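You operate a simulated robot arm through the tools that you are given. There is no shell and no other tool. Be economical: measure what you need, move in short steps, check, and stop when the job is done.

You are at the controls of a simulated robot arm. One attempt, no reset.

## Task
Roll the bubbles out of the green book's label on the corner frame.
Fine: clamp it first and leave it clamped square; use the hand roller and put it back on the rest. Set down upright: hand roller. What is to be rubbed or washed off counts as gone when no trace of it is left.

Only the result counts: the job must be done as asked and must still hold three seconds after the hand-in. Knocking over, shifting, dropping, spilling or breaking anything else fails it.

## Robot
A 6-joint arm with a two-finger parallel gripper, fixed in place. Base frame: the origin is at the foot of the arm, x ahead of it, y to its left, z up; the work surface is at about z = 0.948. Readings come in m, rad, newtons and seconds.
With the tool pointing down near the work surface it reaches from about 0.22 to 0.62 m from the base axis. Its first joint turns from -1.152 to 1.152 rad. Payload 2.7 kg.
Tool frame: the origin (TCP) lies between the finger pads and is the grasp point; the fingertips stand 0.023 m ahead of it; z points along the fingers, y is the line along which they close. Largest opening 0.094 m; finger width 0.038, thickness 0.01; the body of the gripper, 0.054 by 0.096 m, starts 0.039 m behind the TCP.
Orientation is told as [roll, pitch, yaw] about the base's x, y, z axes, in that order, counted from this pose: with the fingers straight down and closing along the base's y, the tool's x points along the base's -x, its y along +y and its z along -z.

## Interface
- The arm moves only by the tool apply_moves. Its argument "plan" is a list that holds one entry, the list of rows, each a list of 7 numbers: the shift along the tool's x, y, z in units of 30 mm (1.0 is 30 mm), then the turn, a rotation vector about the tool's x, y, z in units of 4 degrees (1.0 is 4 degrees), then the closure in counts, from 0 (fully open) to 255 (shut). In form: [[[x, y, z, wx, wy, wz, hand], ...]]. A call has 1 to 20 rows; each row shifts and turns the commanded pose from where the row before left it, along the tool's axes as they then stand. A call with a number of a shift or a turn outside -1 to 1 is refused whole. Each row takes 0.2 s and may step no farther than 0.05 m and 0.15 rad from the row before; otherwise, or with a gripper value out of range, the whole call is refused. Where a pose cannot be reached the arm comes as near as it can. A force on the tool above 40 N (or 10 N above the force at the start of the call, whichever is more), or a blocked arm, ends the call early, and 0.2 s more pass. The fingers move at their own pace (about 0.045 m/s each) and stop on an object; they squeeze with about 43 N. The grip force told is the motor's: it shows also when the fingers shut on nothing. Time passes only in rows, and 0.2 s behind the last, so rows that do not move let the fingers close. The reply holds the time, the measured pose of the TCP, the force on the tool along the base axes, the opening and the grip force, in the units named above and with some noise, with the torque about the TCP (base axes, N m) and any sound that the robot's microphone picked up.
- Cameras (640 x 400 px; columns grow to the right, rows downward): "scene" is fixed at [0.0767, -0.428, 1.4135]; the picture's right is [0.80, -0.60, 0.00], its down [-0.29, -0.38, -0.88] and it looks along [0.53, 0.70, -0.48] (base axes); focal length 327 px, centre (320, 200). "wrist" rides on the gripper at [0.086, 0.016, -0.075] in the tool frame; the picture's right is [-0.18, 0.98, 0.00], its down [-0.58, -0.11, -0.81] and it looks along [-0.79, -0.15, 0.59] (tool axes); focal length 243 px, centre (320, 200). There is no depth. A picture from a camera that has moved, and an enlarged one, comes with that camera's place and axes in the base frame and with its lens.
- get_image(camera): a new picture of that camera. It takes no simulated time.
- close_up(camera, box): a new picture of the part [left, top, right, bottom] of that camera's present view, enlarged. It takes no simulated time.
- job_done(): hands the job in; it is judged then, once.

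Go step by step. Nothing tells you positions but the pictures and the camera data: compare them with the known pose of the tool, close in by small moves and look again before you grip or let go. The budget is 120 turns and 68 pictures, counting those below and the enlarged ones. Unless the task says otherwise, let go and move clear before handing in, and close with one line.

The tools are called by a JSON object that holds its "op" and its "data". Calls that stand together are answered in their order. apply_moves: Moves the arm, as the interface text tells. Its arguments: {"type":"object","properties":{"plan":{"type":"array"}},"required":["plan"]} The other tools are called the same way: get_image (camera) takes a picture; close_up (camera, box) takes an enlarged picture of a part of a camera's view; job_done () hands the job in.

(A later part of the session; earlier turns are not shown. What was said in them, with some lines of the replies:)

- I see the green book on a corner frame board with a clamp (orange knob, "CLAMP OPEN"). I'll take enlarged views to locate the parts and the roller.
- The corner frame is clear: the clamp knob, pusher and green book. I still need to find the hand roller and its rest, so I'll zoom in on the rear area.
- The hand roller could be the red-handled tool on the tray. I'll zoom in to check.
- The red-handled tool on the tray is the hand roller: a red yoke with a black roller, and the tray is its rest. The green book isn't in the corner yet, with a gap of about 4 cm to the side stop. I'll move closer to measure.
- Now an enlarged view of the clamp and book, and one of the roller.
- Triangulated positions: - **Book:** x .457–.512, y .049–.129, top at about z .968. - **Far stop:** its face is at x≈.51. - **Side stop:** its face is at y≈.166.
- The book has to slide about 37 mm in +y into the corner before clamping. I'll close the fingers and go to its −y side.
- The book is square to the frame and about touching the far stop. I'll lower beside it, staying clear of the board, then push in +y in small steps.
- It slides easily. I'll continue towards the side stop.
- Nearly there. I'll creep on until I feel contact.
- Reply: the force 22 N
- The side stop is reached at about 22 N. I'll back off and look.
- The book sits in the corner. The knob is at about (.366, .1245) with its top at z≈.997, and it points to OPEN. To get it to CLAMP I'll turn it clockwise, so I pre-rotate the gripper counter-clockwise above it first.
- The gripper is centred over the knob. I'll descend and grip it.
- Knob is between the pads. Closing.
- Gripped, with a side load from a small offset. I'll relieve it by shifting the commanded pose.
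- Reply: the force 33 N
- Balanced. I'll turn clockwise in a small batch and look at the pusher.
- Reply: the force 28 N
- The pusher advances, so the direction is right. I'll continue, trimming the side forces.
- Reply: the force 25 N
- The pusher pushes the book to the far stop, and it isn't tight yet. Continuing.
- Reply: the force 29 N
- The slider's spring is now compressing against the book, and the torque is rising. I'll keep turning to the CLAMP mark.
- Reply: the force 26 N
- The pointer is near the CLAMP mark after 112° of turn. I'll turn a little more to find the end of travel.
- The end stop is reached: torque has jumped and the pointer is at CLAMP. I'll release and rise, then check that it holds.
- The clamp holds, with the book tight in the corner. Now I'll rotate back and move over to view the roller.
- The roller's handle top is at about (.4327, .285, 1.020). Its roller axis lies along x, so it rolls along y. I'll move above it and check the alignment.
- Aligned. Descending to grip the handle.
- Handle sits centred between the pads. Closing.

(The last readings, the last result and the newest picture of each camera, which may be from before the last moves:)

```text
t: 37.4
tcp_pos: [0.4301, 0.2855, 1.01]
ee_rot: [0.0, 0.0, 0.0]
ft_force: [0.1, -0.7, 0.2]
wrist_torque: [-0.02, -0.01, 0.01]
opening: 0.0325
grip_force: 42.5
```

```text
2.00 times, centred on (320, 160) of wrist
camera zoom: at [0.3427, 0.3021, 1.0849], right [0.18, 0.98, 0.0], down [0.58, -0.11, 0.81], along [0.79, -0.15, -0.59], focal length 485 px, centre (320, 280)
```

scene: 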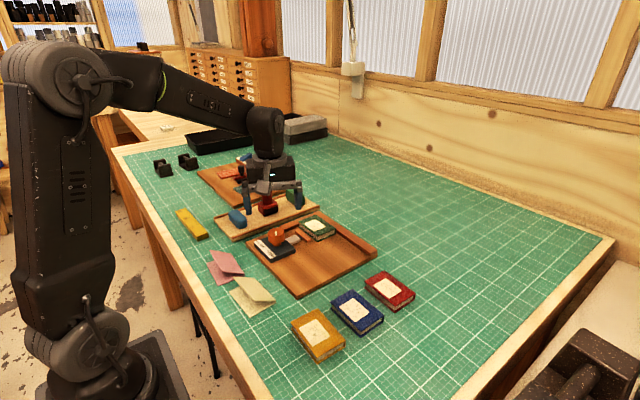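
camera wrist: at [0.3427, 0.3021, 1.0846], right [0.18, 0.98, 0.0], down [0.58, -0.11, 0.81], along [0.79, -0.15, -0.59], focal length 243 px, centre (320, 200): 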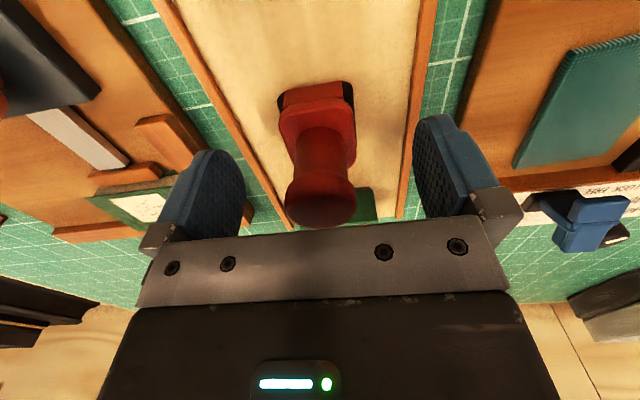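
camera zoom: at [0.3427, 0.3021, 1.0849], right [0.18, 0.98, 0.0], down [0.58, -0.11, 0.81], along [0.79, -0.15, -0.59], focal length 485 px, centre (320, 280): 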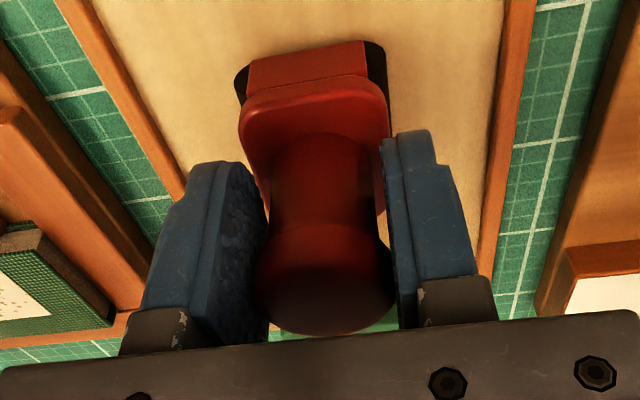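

Firm grip at TCP (.430, .2855, 1.010), which is the place pose to come back to. I'll lift, carry the roller over the book and look.

{"op": "apply_moves", "data": {"plan": [[[0, 0, -0.4, 0, 0, 0, 255], [0, 0, -0.8, 0, 0, 0, 255], [0, 0, -0.8, 0, 0, 0, 255], [0, -0.75, 0, 0, 0, 0, 255], [0, -0.75, 0, 0, 0, 0, 255], [-0.34, -0.75, 0, 0, 0, 0, 255], [-0.34, -0.75, 0, 0, 0, 0, 255], [-0.34, -0.75, 0, 0, 0, 0, 255], [-0.34, -0.75, 0, 0, 0, 0, 255], [-0.37, -0.75, 0, 0, 0, 0, 255], [0, 0, 0.5, 0, 0, 0, 255], [0, 0, 0, 0, 0, 0, 255]]]}}

{"op": "close_up", "data": {"camera": "wrist", "box": [200, 0, 460, 220]}}

{"op": "close_up", "data": {"camera": "scene", "box": [260, 170, 380, 270]}}

```text
t: 40.0
tcp_pos: [0.4806, 0.128, 1.0542]
ee_rot: [0.002, 0.0, -0.001]
ft_force: [-0.3, 0.0, -0.1]
wrist_torque: [-0.02, 0.03, 0.05]
opening: 0.0002
grip_force: 42.5
```

```text
1.82 times, centred on (330, 110) of wrist
camera zoom: at [0.3942, 0.144, 1.1282], right [0.18, 0.98, 0.0], down [0.58, -0.11, 0.81], along [0.79, -0.15, -0.59], focal length 441 px, centre (302, 364)
```

zoom: 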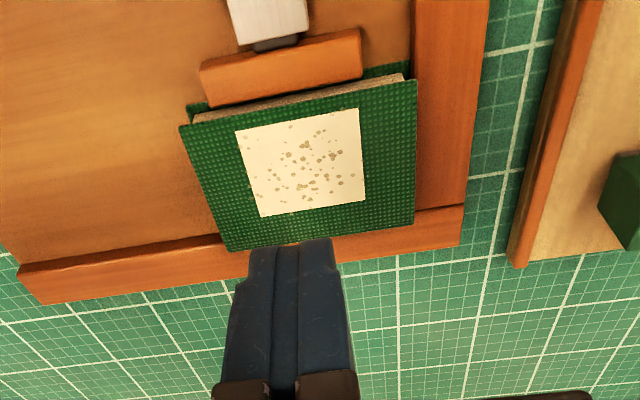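

```text
4.00 times, centred on (320, 220) of scene
camera zoom: at [0.0767, -0.428, 1.4135], right [0.8, -0.6, 0.0], down [-0.29, -0.38, -0.88], along [0.53, 0.7, -0.48], focal length 1308 px, centre (320, 120)
```

zoom: 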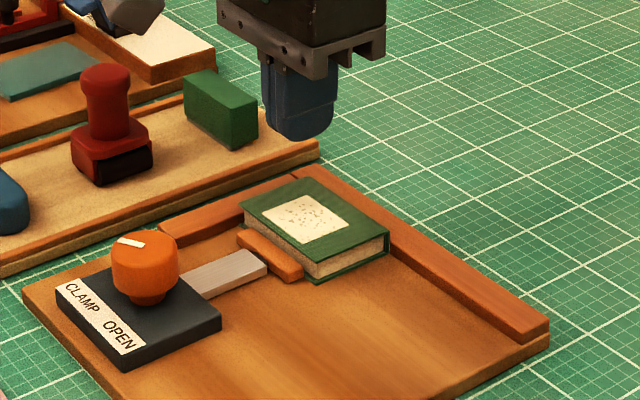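

The grip slipped off the handle during the lift (opening 0), and the roller is still standing on its rest. I'll go back above it and take a closer look before trying a better grip.

{"op": "apply_moves", "data": {"plan": [[[0, 0, -0.6, 0, 0, 0, 255], [0.4, 0.75, 0, 0, 0, 0, 255], [0.4, 0.75, 0, 0, 0, 0, 0], [0.4, 0.75, 0, 0, 0, 0, 0], [0.4, 0.75, 0, 0, 0, 0, 0], [0.4, 0.75, 0, 0, 0, 0, 0], [0.4, 0.75, 0, 0, 0, 0, 0], [0, 0.75, 0, 0, 0, 0, 0], [0, 0, 0, 0, 0, 0, 0]]]}}

{"op": "close_up", "data": {"camera": "wrist", "box": [230, 0, 410, 180]}}

{"op": "close_up", "data": {"camera": "scene", "box": [240, 170, 310, 220]}}

```text
t: 42.0
tcp_pos: [0.4092, 0.2863, 1.0716]
ee_rot: [0.001, 0.0, -0.001]
ft_force: [0.5, 0.4, 0.0]
wrist_torque: [0.0, -0.01, 0.02]
opening: 0.094
grip_force: 0.2
```

```text
2.22 times, centred on (320, 90) of wrist
camera zoom: at [0.3221, 0.3024, 1.1472], right [0.18, 0.98, 0.0], down [0.58, -0.11, 0.81], along [0.79, -0.15, -0.59], focal length 539 px, centre (320, 444)
```

zoom: 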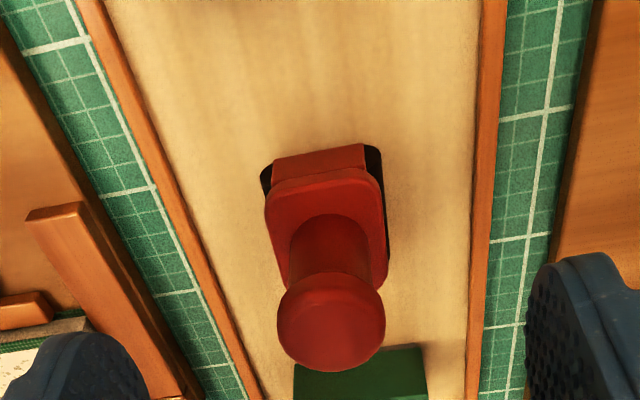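

```text
8.00 times, centred on (275, 195) of scene
camera zoom: at [0.0767, -0.428, 1.4135], right [0.8, -0.6, 0.0], down [-0.29, -0.38, -0.88], along [0.53, 0.7, -0.48], focal length 2615 px, centre (680, 240)
```

zoom: 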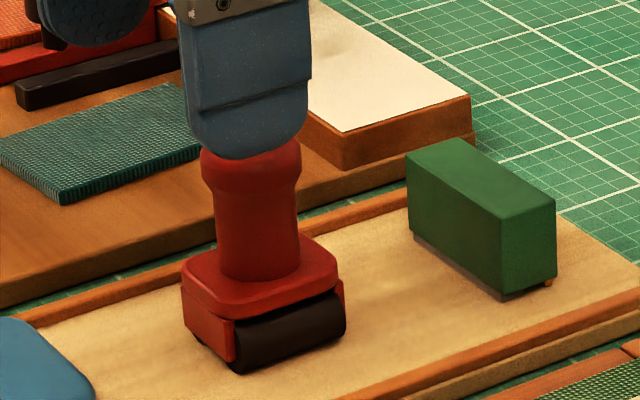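

The handle has only a narrow rounded rim, and the pads slid off it. The flat-sided yoke gives a better hold: I'll turn the gripper 90° and clamp the two cheeks along x, straddling the handle.

{"op": "apply_moves", "data": {"plan": [[[-0.78, 0, 0, 0, 0, 0, 0], [0, 0, 0, 0, 0, -1, 0], [0, 0, 0, 0, 0, -1, 0], [0, 0, 0, 0, 0, -1, 0], [0, 0, 0, 0, 0, -1, 0], [0, 0, 0, 0, 0, -1, 0], [0, 0, 0, 0, 0, -1, 0], [0, 0, 0, 0, 0, -1, 0], [0, 0, 0, 0, 0, -1, 0], [0, 0, 0, 0, 0, -1, 0], [0, 0, 0, 0, 0, -1, 0], [0, 0, 0, 0, 0, -1, 0], [0, 0, 0, 0, 0, -1, 0], [0, 0, 0, 0, 0, -1, 0], [0, 0, 0, 0, 0, -1, 0], [0, 0, 0, 0, 0, -1, 0], [0, 0, 0, 0, 0, -1, 0], [0, 0, 0, 0, 0, -1, 0], [0, 0, 0, 0, 0, -1, 0], [0, 0, 0, 0, 0, -1, 0]]]}}

{"op": "apply_moves", "data": {"plan": [[[0, 0, 0, 0, 0, -1, 0], [0, 0, 0, 0, 0, -1, 0], [0, 0, 0, 0, 0, -1, 0], [0, 0, 0, 0, 0, -0.5, 0], [0, 0, 0, 0, 0, 0, 0]]]}}

{"op": "get_image", "data": {"camera": "wrist"}}

```text
t: 46.2
tcp_pos: [0.4341, 0.2852, 1.0725]
ee_rot: [0.0, -0.003, 1.328]
ft_force: [-0.1, -0.1, -0.4]
wrist_torque: [0.01, 0.04, 0.0]
opening: 0.094
grip_force: 0.0
```

```text
t: 47.4
tcp_pos: [0.4338, 0.2847, 1.0721]
ee_rot: [0.0, -0.001, 1.574]
ft_force: [0.3, 0.8, 0.4]
wrist_torque: [-0.02, 0.01, -0.01]
opening: 0.0939
grip_force: 0.1
```

```text
22 pictures are left
camera wrist: at [0.4169, 0.1993, 1.1473], right [-0.98, 0.18, 0.0], down [0.11, 0.58, 0.81], along [0.15, 0.79, -0.59], focal length 243 px, centre (320, 200)
```

wrist: 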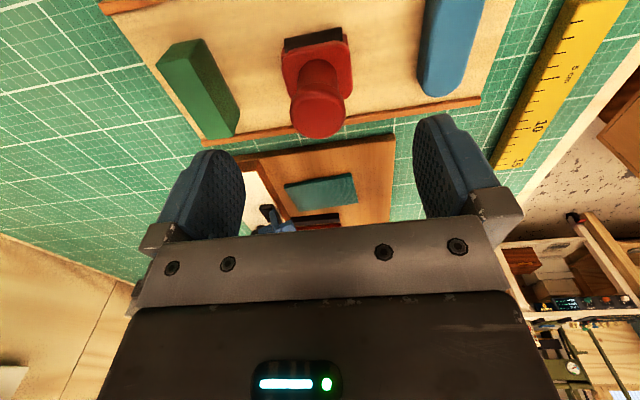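

Centred. Descending in stages over the handle, watching the force.

{"op": "apply_moves", "data": {"plan": [[[0, 0, 0.8, 0, 0, 0, 0], [0, 0, 0.8, 0, 0, 0, 0], [0, 0, 0.6, 0, 0, 0, 0], [0, 0, 0.2, 0, 0, 0, 0], [0, 0, 0.2, 0, 0, 0, 0], [0, 0, 0, 0, 0, 0, 0]]]}}

{"op": "close_up", "data": {"camera": "scene", "box": [230, 155, 320, 225]}}

```text
t: 48.8
tcp_pos: [0.4332, 0.2857, 0.9957]
ee_rot: [-0.001, -0.001, 1.57]
ft_force: [0.0, -0.2, -0.1]
wrist_torque: [-0.03, 0.03, -0.03]
opening: 0.0942
grip_force: 0.1
```

```text
5.71 times, centred on (275, 190) of scene
camera zoom: at [0.0767, -0.428, 1.4135], right [0.8, -0.6, 0.0], down [-0.29, -0.38, -0.88], along [0.53, 0.7, -0.48], focal length 1868 px, centre (577, 257)
```

zoom: 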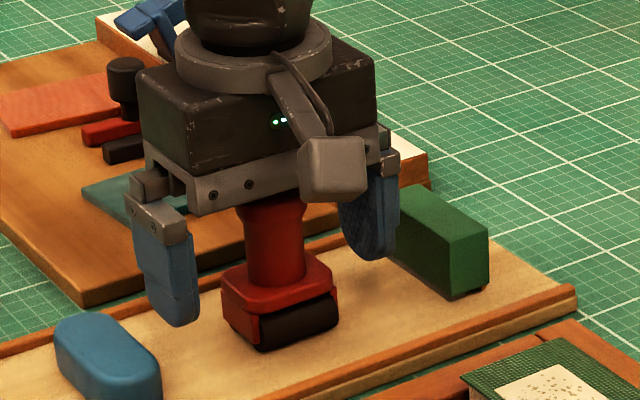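

{"op": "apply_moves", "data": {"plan": [[[0, 0, 0.1, 0, 0, 0, 0], [0, 0, 0.08, 0, 0, 0, 0], [0, 0, 0.06, 0, 0, 0, 0], [0, 0, 0, 0, 0, 0, 0]]]}}

```text
t: 49.8
tcp_pos: [0.433, 0.2864, 0.9878]
ee_rot: [0.0, -0.002, 1.57]
ft_force: [0.3, -0.8, 0.0]
wrist_torque: [-0.02, -0.01, 0.02]
opening: 0.0939
grip_force: 0.1
```

{"op": "apply_moves", "data": {"plan": [[[0, 0, 0, 0, 0, 0, 255], [0, 0, 0, 0, 0, 0, 255], [0, 0, 0, 0, 0, 0, 255], [0, 0, 0, 0, 0, 0, 255], [0, 0, 0, 0, 0, 0, 255], [0, 0, 0, 0, 0, 0, 255]]]}}

{"op": "close_up", "data": {"camera": "scene", "box": [230, 155, 320, 225]}}

```text
t: 51.2
tcp_pos: [0.4336, 0.2851, 0.9884]
ee_rot: [-0.001, -0.001, 1.571]
ft_force: [0.2, 0.9, -0.2]
wrist_torque: [0.05, -0.04, -0.03]
opening: 0.0472
grip_force: 42.9
```

```text
5.71 times, centred on (275, 190) of scene
camera zoom: at [0.0767, -0.428, 1.4135], right [0.8, -0.6, 0.0], down [-0.29, -0.38, -0.88], along [0.53, 0.7, -0.48], focal length 1868 px, centre (577, 257)
```

zoom: 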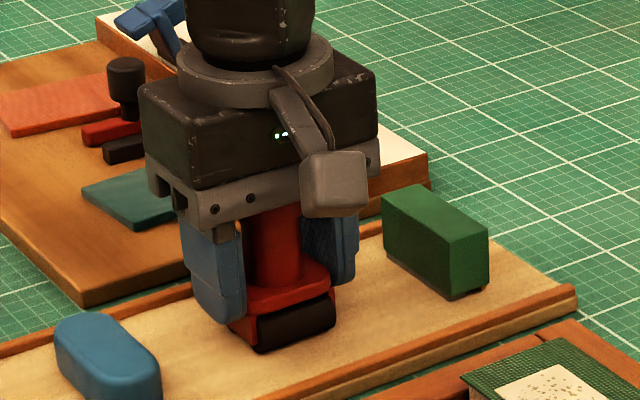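

The yoke is gripped at 47 mm. I'll lift gently and check.

{"op": "apply_moves", "data": {"plan": [[[0, 0, -0.1, 0, 0, 0, 255], [0, 0, -0.2, 0, 0, 0, 255], [0, 0, -0.3, 0, 0, 0, 255], [0, 0, -0.4, 0, 0, 0, 255], [0, 0, 0, 0, 0, 0, 255]]]}}

{"op": "close_up", "data": {"camera": "scene", "box": [230, 155, 320, 225]}}

```text
t: 52.4
tcp_pos: [0.4332, 0.2853, 1.0183]
ee_rot: [0.001, -0.002, 1.571]
ft_force: [-0.2, -0.1, -1.8]
wrist_torque: [-0.01, -0.01, -0.02]
opening: 0.0472
grip_force: 43.0
```

```text
5.71 times, centred on (275, 190) of scene
camera zoom: at [0.0768, -0.428, 1.4135], right [0.8, -0.6, 0.0], down [-0.29, -0.38, -0.88], along [0.53, 0.7, -0.48], focal length 1868 px, centre (577, 257)
```

zoom: 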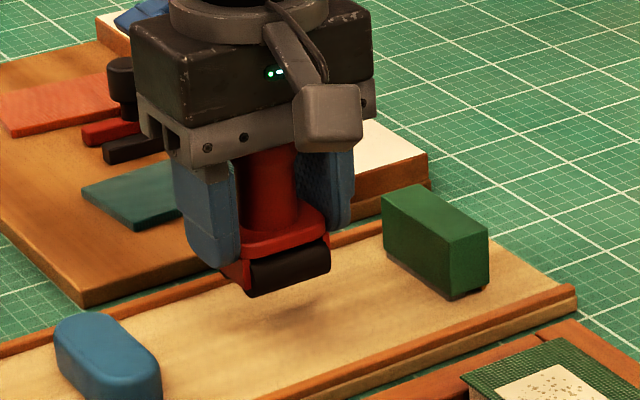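

It's held upright. Carrying it to above the −y edge of the label, whose centre is about (.4845, .128).

{"op": "apply_moves", "data": {"plan": [[[0, 0, -0.5, 0, 0, 0, 255], [0, 0, -0.5, 0, 0, 0, 255], [0.6, 0, 0, 0, 0, 0, 255], [0.8, 0, 0, 0, 0, 0, 255], [0.8, -0.285, 0, 0, 0, 0, 255], [0.8, -0.285, 0, 0, 0, 0, 255], [0.8, -0.285, 0, 0, 0, 0, 255], [0.8, -0.285, 0, 0, 0, 0, 255], [0.8, -0.285, 0, 0, 0, 0, 255], [0.77, -0.285, 0, 0, 0, 0, 255], [0, 0, 0.5, 0, 0, 0, 255], [0, 0, 0.4, 0, 0, 0, 255], [0, 0, 0, 0, 0, 0, 255]]]}}

{"op": "close_up", "data": {"camera": "scene", "box": [260, 170, 380, 270]}}

{"op": "close_up", "data": {"camera": "wrist", "box": [200, 0, 460, 220]}}

```text
t: 55.2
tcp_pos: [0.4855, 0.1, 1.0202]
ee_rot: [0.0, -0.001, 1.573]
ft_force: [0.7, 0.8, -1.3]
wrist_torque: [-0.02, 0.01, 0.02]
opening: 0.0473
grip_force: 42.8
```

```text
4.00 times, centred on (320, 220) of scene
camera zoom: at [0.0768, -0.428, 1.4135], right [0.8, -0.6, 0.0], down [-0.29, -0.38, -0.88], along [0.53, 0.7, -0.48], focal length 1308 px, centre (320, 120)
```

zoom: 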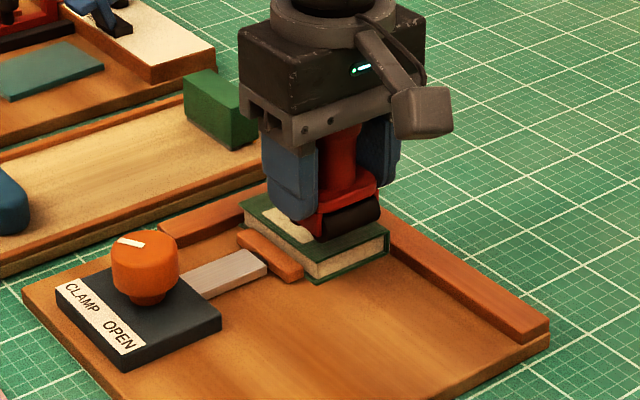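

```text
1.82 times, centred on (330, 110) of wrist
camera zoom: at [0.4677, 0.0138, 1.0952], right [-0.98, 0.18, 0.0], down [0.11, 0.58, 0.81], along [0.15, 0.79, -0.59], focal length 441 px, centre (302, 364)
```

zoom: 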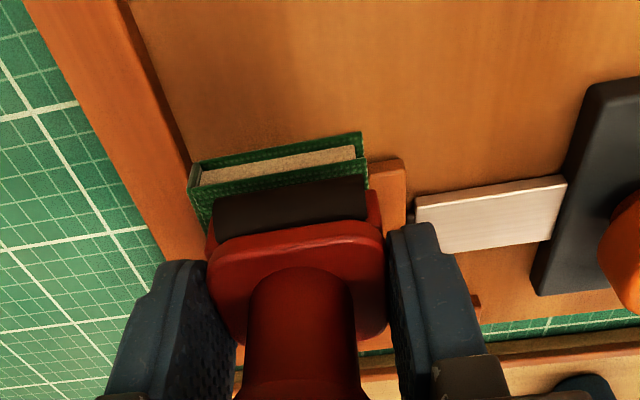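

Well placed. I'll lower in small steps until I feel contact.

{"op": "apply_moves", "data": {"plan": [[[0, 0, 0.15, 0, 0, 0, 255], [0, 0, 0.15, 0, 0, 0, 255], [0, 0, 0.15, 0, 0, 0, 255], [0, 0, 0.1, 0, 0, 0, 255], [0, 0, 0, 0, 0, 0, 255]]]}}

```text
t: 56.4
tcp_pos: [0.4844, 0.1006, 1.0073]
ee_rot: [-0.007, -0.004, 1.571]
ft_force: [-9.5, -2.4, 30.4]
wrist_torque: [-0.05, 0.21, 0.0]
opening: 0.0476
grip_force: 42.8
```

Contact at z≈1.007 with 30 N. I'll ease to about 12 N and roll across in +y.

{"op": "apply_moves", "data": {"plan": [[[0, 0, -0.065, 0, 0, 0, 255], [-0.15, 0, 0, 0, 0, 0, 255], [-0.15, 0, 0, 0, 0, 0, 255], [-0.15, 0, 0, 0, 0, 0, 255], [0, 0, 0, 0, 0, 0, 255]]]}}

```text
t: 57.6
tcp_pos: [0.4846, 0.1145, 1.0067]
ee_rot: [-0.003, -0.001, 1.569]
ft_force: [1.5, -7.7, 23.7]
wrist_torque: [-0.33, -0.21, 0.0]
opening: 0.0472
grip_force: 42.6
```

{"op": "apply_moves", "data": {"plan": [[[-0.15, 0, -0.03, 0, 0, 0, 255], [-0.15, 0, 0, 0, 0, 0, 255], [-0.15, 0, 0, 0, 0, 0, 255], [-0.15, 0, 0, 0, 0, 0, 255], [-0.15, 0, 0, 0, 0, 0, 255], [-0.15, 0, 0, 0, 0, 0, 255], [-0.15, 0, 0, 0, 0, 0, 255], [-0.15, 0, 0, 0, 0, 0, 255], [-0.1, 0, 0, 0, 0, 0, 255], [0, 0, 0, 0, 0, 0, 255]]]}}

{"op": "close_up", "data": {"camera": "scene", "box": [280, 190, 370, 260]}}

```text
t: 59.8
tcp_pos: [0.4842, 0.1533, 1.0072]
ee_rot: [-0.001, -0.001, 1.571]
ft_force: [-0.4, -4.1, 7.3]
wrist_torque: [-0.12, -0.09, -0.08]
opening: 0.0473
grip_force: 42.8
```

```text
5.71 times, centred on (325, 225) of scene
camera zoom: at [0.0766, -0.4282, 1.4134], right [0.8, -0.6, 0.0], down [-0.29, -0.38, -0.88], along [0.53, 0.7, -0.48], focal length 1868 px, centre (291, 57)
```

zoom: 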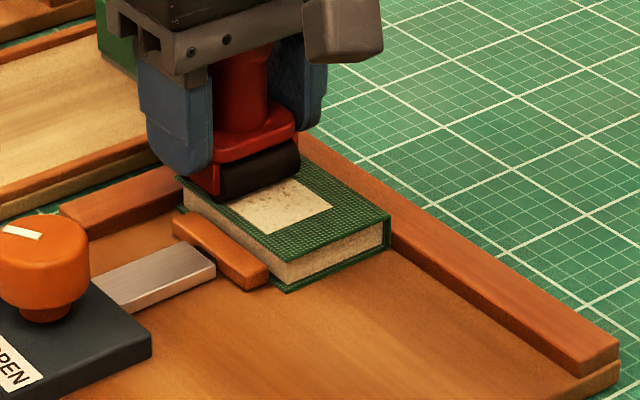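

Bubbles fade where the roller has passed. I'll do further passes at slightly higher pressure.

{"op": "apply_moves", "data": {"plan": [[[0.17, 0, 0.03, 0, 0, 0, 255], [0.17, 0, 0, 0, 0, 0, 255], [0.17, 0, 0, 0, 0, 0, 255], [0.17, 0, 0, 0, 0, 0, 255], [0.17, 0, 0, 0, 0, 0, 255], [0.17, 0, 0, 0, 0, 0, 255], [0.17, 0, 0, 0, 0, 0, 255], [0.17, 0, 0, 0, 0, 0, 255], [0.17, 0, 0, 0, 0, 0, 255], [0.17, 0, 0, 0, 0, 0, 255], [-0.17, 0, 0, 0, 0, 0, 255], [-0.17, 0, 0, 0, 0, 0, 255], [-0.17, 0, 0, 0, 0, 0, 255], [-0.17, 0, 0, 0, 0, 0, 255], [-0.17, 0, 0, 0, 0, 0, 255], [-0.17, 0, 0, 0, 0, 0, 255], [-0.17, 0, 0, 0, 0, 0, 255], [-0.17, 0, 0, 0, 0, 0, 255], [-0.17, 0, 0, 0, 0, 0, 255], [-0.17, 0, 0, 0, 0, 0, 255]]]}}

{"op": "apply_moves", "data": {"plan": [[[0.17, 0, 0, 0, 0, 0, 255], [0.17, 0, 0, 0, 0, 0, 255], [0.17, 0, 0, 0, 0, 0, 255], [0.17, 0, 0, 0, 0, 0, 255], [0.17, 0, 0, 0, 0, 0, 255], [0.17, 0, 0, 0, 0, 0, 255], [0.17, 0, 0, 0, 0, 0, 255], [0.17, 0, 0, 0, 0, 0, 255], [0.17, 0, 0, 0, 0, 0, 255], [0.17, 0, 0, 0, 0, 0, 255], [-0.17, 0, 0, 0, 0, 0, 255], [-0.17, 0, 0, 0, 0, 0, 255], [-0.17, 0, 0, 0, 0, 0, 255], [-0.17, 0, 0, 0, 0, 0, 255], [-0.17, 0, 0, 0, 0, 0, 255], [-0.17, 0, 0, 0, 0, 0, 255], [-0.17, 0, 0, 0, 0, 0, 255], [-0.17, 0, 0, 0, 0, 0, 255], [-0.17, 0, 0, 0, 0, 0, 255], [-0.17, 0, 0, 0, 0, 0, 255]]]}}

{"op": "close_up", "data": {"camera": "scene", "box": [300, 205, 360, 250]}}

```text
t: 64.0
tcp_pos: [0.4846, 0.1527, 1.006]
ee_rot: [0.0, -0.001, 1.571]
ft_force: [-1.1, -6.2, 13.1]
wrist_torque: [-0.2, -0.05, -0.05]
opening: 0.0472
grip_force: 43.0
```

```text
t: 68.2
tcp_pos: [0.4834, 0.1528, 1.0063]
ee_rot: [0.0, -0.002, 1.571]
ft_force: [-1.0, -6.9, 14.3]
wrist_torque: [-0.25, -0.04, 0.0]
opening: 0.0475
grip_force: 42.5
```

```text
8.89 times, centred on (330, 228) of scene
camera zoom: at [0.0765, -0.4283, 1.4134], right [0.8, -0.6, 0.0], down [-0.29, -0.38, -0.88], along [0.53, 0.7, -0.48], focal length 2906 px, centre (231, -44)
```

zoom: 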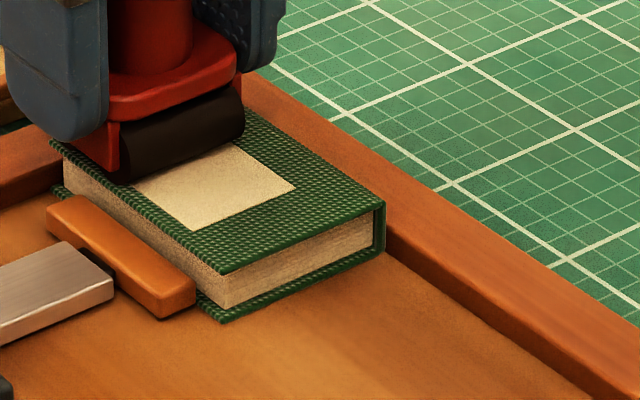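

The visible label is clean. One more pair of passes with small sideways offsets, reaching past both edges, then lift and inspect.

{"op": "apply_moves", "data": {"plan": [[[-0.15, 0, 0, 0, 0, 0, 255], [-0.12, 0, 0, 0, 0, 0, 255], [0.18, 0.1, 0, 0, 0, 0, 255], [0.18, 0, 0, 0, 0, 0, 255], [0.18, 0, 0, 0, 0, 0, 255], [0.18, 0, 0, 0, 0, 0, 255], [0.18, 0, 0, 0, 0, 0, 255], [0.18, 0, 0, 0, 0, 0, 255], [0.18, 0, 0, 0, 0, 0, 255], [0.18, 0, 0, 0, 0, 0, 255], [0.18, 0, 0, 0, 0, 0, 255], [0.18, 0, 0, 0, 0, 0, 255], [0.18, 0, 0, 0, 0, 0, 255], [0, 0, 0, 0, 0, 0, 255]]]}}

{"op": "apply_moves", "data": {"plan": [[[-0.18, -0.1, 0, 0, 0, 0, 255], [-0.18, -0.1, 0, 0, 0, 0, 255], [-0.18, 0, 0, 0, 0, 0, 255], [-0.18, 0, 0, 0, 0, 0, 255], [-0.18, 0, 0, 0, 0, 0, 255], [-0.18, 0, 0, 0, 0, 0, 255], [-0.18, 0, 0, 0, 0, 0, 255], [-0.18, 0, 0, 0, 0, 0, 255], [-0.18, 0, 0, 0, 0, 0, 255], [-0.18, 0, 0, 0, 0, 0, 255], [-0.1, 0.1, 0, 0, 0, 0, 255], [0, 0, -0.3, 0, 0, 0, 255], [0, 0, -0.6, 0, 0, 0, 255], [0, 0, -0.6, 0, 0, 0, 255], [-0.8, 0, 0, 0, 0, 0, 255], [-0.8, 0.1, 0, 0, 0, 0, 255], [-0.5, 0.4, 0, 0, 0, 0, 255], [0, 0, 0, 0, 0, 0, 255]]]}}

{"op": "close_up", "data": {"camera": "scene", "box": [290, 205, 350, 250]}}

{"op": "close_up", "data": {"camera": "wrist", "box": [200, 0, 400, 160]}}

```text
t: 71.2
tcp_pos: [0.4814, 0.1015, 1.005]
ee_rot: [0.0, -0.003, 1.571]
ft_force: [-0.4, 3.7, 8.1]
wrist_torque: [0.18, -0.03, 0.02]
opening: 0.0472
grip_force: 42.8
```

```text
t: 75.0
tcp_pos: [0.4699, 0.2226, 1.0509]
ee_rot: [-0.001, -0.002, 1.57]
ft_force: [-0.3, 0.2, -2.6]
wrist_torque: [0.0, 0.0, -0.01]
opening: 0.0471
grip_force: 43.1
```

```text
8.89 times, centred on (320, 228) of scene
camera zoom: at [0.0768, -0.428, 1.4135], right [0.8, -0.6, 0.0], down [-0.29, -0.38, -0.88], along [0.53, 0.7, -0.48], focal length 2906 px, centre (320, -44)
```

zoom: 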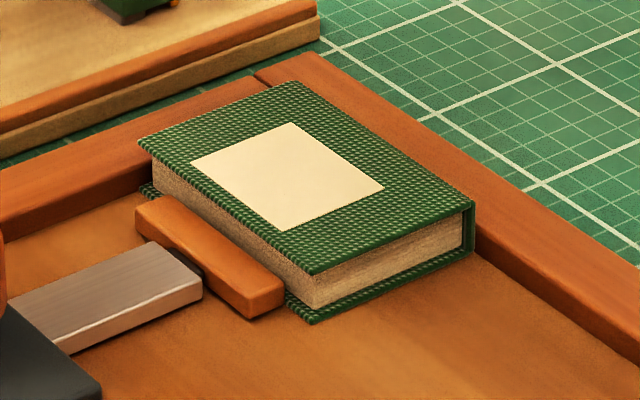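

```text
2.50 times, centred on (300, 80) of wrist
camera zoom: at [0.4527, 0.136, 1.1252], right [-0.98, 0.18, 0.0], down [0.11, 0.58, 0.81], along [0.15, 0.79, -0.59], focal length 606 px, centre (370, 500)
```

zoom: 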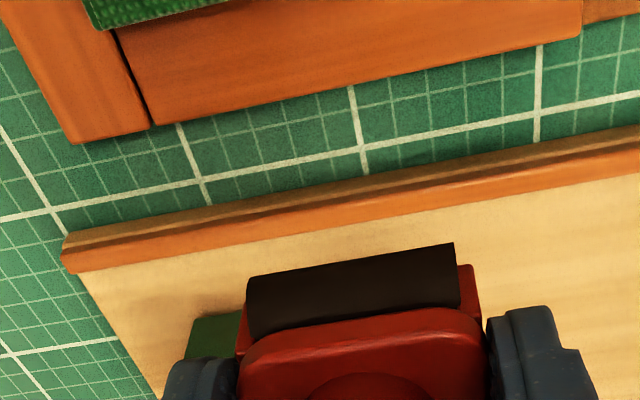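

The label is clean with no trace left, and the book is still tight in the corner. Now I'll return the roller to its spot on the rest.

{"op": "apply_moves", "data": {"plan": [[[-0.7, 0.4, 0, 0, 0, 0, 255], [-0.7, 0.4, 0, 0, 0, 0, 255], [-0.68, 0.41, 0, 0, 0, 0, 255], [0, 0, 0.7, 0, 0, 0, 255], [0, 0, 0.7, 0, 0, 0, 255], [0, 0, 0.4, 0, 0, 0, 255], [0, 0, 0, 0, 0, 0, 255]]]}}

{"op": "close_up", "data": {"camera": "scene", "box": [230, 155, 320, 225]}}

```text
t: 76.6
tcp_pos: [0.4328, 0.284, 0.9973]
ee_rot: [-0.001, -0.001, 1.571]
ft_force: [-0.4, 0.2, -1.9]
wrist_torque: [0.0, 0.0, -0.02]
opening: 0.0474
grip_force: 43.1
```

```text
5.71 times, centred on (275, 190) of scene
camera zoom: at [0.0768, -0.428, 1.4135], right [0.8, -0.6, 0.0], down [-0.29, -0.38, -0.88], along [0.53, 0.7, -0.48], focal length 1868 px, centre (577, 257)
```

zoom: 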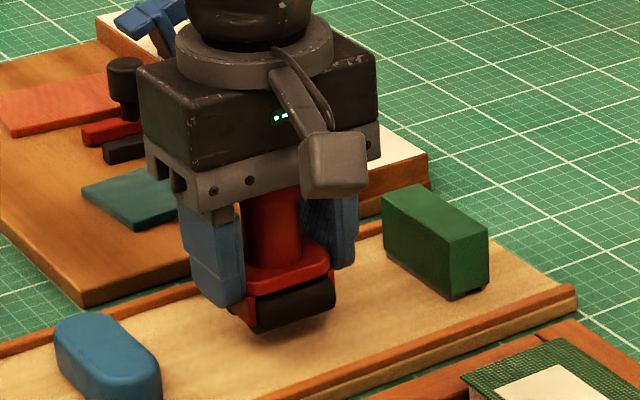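

{"op": "apply_moves", "data": {"plan": [[[0, 0, 0.15, 0, 0, 0, 255], [0, 0, 0.1, 0, 0, 0, 255], [0, 0, 0, 0, 0, 0, 255]]]}}

```text
t: 77.4
tcp_pos: [0.4334, 0.2846, 0.9891]
ee_rot: [0.0, -0.001, 1.571]
ft_force: [0.5, 0.1, -1.6]
wrist_torque: [0.03, 0.01, 0.06]
opening: 0.0475
grip_force: 43.1
```

{"op": "apply_moves", "data": {"plan": [[[0, 0, 0.04, 0, 0, 0, 255], [0, 0, 0.03, 0, 0, 0, 255], [0, 0, 0, 0, 0, 0, 255]]]}}

```text
t: 78.2
tcp_pos: [0.4334, 0.2824, 0.9877]
ee_rot: [0.0, -0.002, 1.571]
ft_force: [-0.7, 0.5, -1.0]
wrist_torque: [-0.02, 0.02, -0.01]
opening: 0.0473
grip_force: 42.8
```

Nearly touching. A little lower.

{"op": "apply_moves", "data": {"plan": [[[0, 0, 0.03, 0, 0, 0, 255], [0, 0, 0.02, 0, 0, 0, 255], [0, 0, 0, 0, 0, 0, 255]]]}}

```text
t: 79.0
tcp_pos: [0.432, 0.2841, 0.9854]
ee_rot: [0.0, -0.002, 1.57]
ft_force: [-0.3, 0.3, 0.0]
wrist_torque: [0.07, 0.08, 0.01]
opening: 0.0474
grip_force: 42.7
```

{"op": "apply_moves", "data": {"plan": [[[0, 0, 0.03, 0, 0, 0, 255], [0, 0, 0, 0, 0, 0, 255]]]}}

{"op": "close_up", "data": {"camera": "scene", "box": [230, 165, 310, 225]}}

```text
t: 79.6
tcp_pos: [0.4332, 0.2842, 0.9854]
ee_rot: [-0.003, -0.003, 1.574]
ft_force: [-3.2, -3.1, 10.2]
wrist_torque: [-0.06, 0.27, 0.07]
opening: 0.0472
grip_force: 43.1
```

```text
6.67 times, centred on (270, 195) of scene
camera zoom: at [0.0765, -0.4282, 1.4134], right [0.8, -0.6, 0.0], down [-0.29, -0.38, -0.88], along [0.53, 0.7, -0.48], focal length 2180 px, centre (653, 233)
```

zoom: 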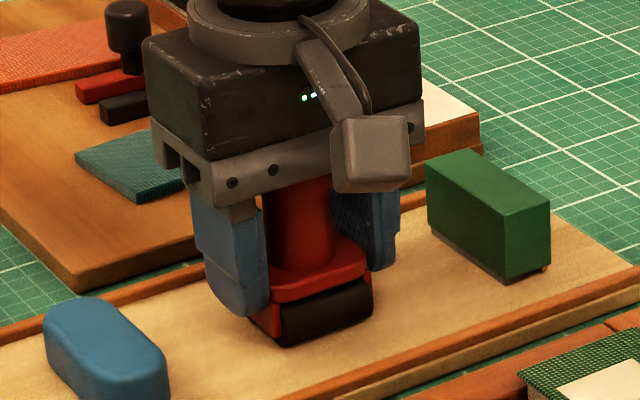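

It's down on the rest, and I feel contact. Ease the pressure, open fully, rise straight up.

{"op": "apply_moves", "data": {"plan": [[[0, 0, -0.03, 0, 0, 0, 255], [0, 0, 0, 0, 0, 0, 120], [0, 0, 0, 0, 0, 0, 60], [0, 0, 0, 0, 0, 0, 0], [0, 0, 0, 0, 0, 0, 0], [0, 0, 0, 0, 0, 0, 0], [0, 0, -0.3, 0, 0, 0, 0], [0, 0, -0.6, 0, 0, 0, 0], [0, 0, -0.8, 0, 0, 0, 0], [0, 0, -0.9, 0, 0, 0, 0], [0, 0, -0.9, 0, 0, 0, 0], [0, 0, -0.9, 0, 0, 0, 0], [0, 0, -0.9, 0, 0, 0, 0], [0, 0, 0, 0, 0, 0, 0]]]}}

{"op": "get_image", "data": {"camera": "scene"}}

{"op": "close_up", "data": {"camera": "scene", "box": [220, 160, 380, 300]}}

```text
t: 82.6
tcp_pos: [0.4336, 0.2841, 1.1447]
ee_rot: [0.001, -0.001, 1.573]
ft_force: [0.3, 0.2, -0.9]
wrist_torque: [0.0, 0.02, 0.0]
opening: 0.0942
grip_force: 0.1
```

```text
10 pictures are left
```

scene: 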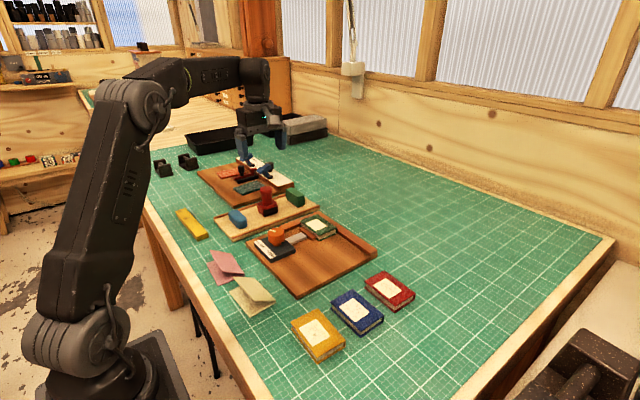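

```text
2.86 times, centred on (300, 230) of scene
camera zoom: at [0.0767, -0.428, 1.4135], right [0.8, -0.6, 0.0], down [-0.29, -0.38, -0.88], along [0.53, 0.7, -0.48], focal length 934 px, centre (377, 114)
```

zoom: 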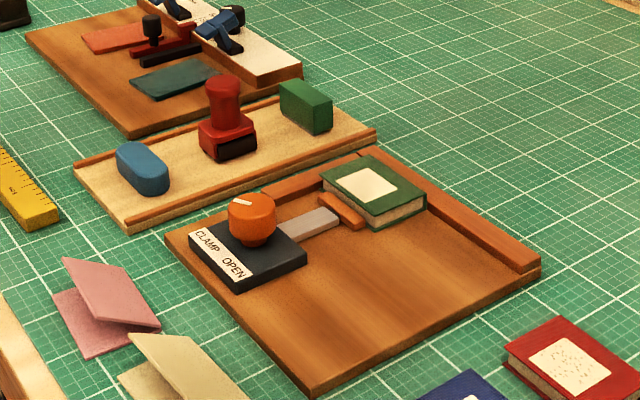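

The roller stands upright on its rest, the book is clamped square in the corner, the label is clean and the arm is clear. Handing in.

{"op": "job_done", "data": {}}

```text
The job is handed in.
```

The green book is clamped square in the corner frame, its label shows no trace of bubbles, and the hand roller is back upright on its rest. My first grip on the roller's handle slipped, but the roller stayed standing on the rest.
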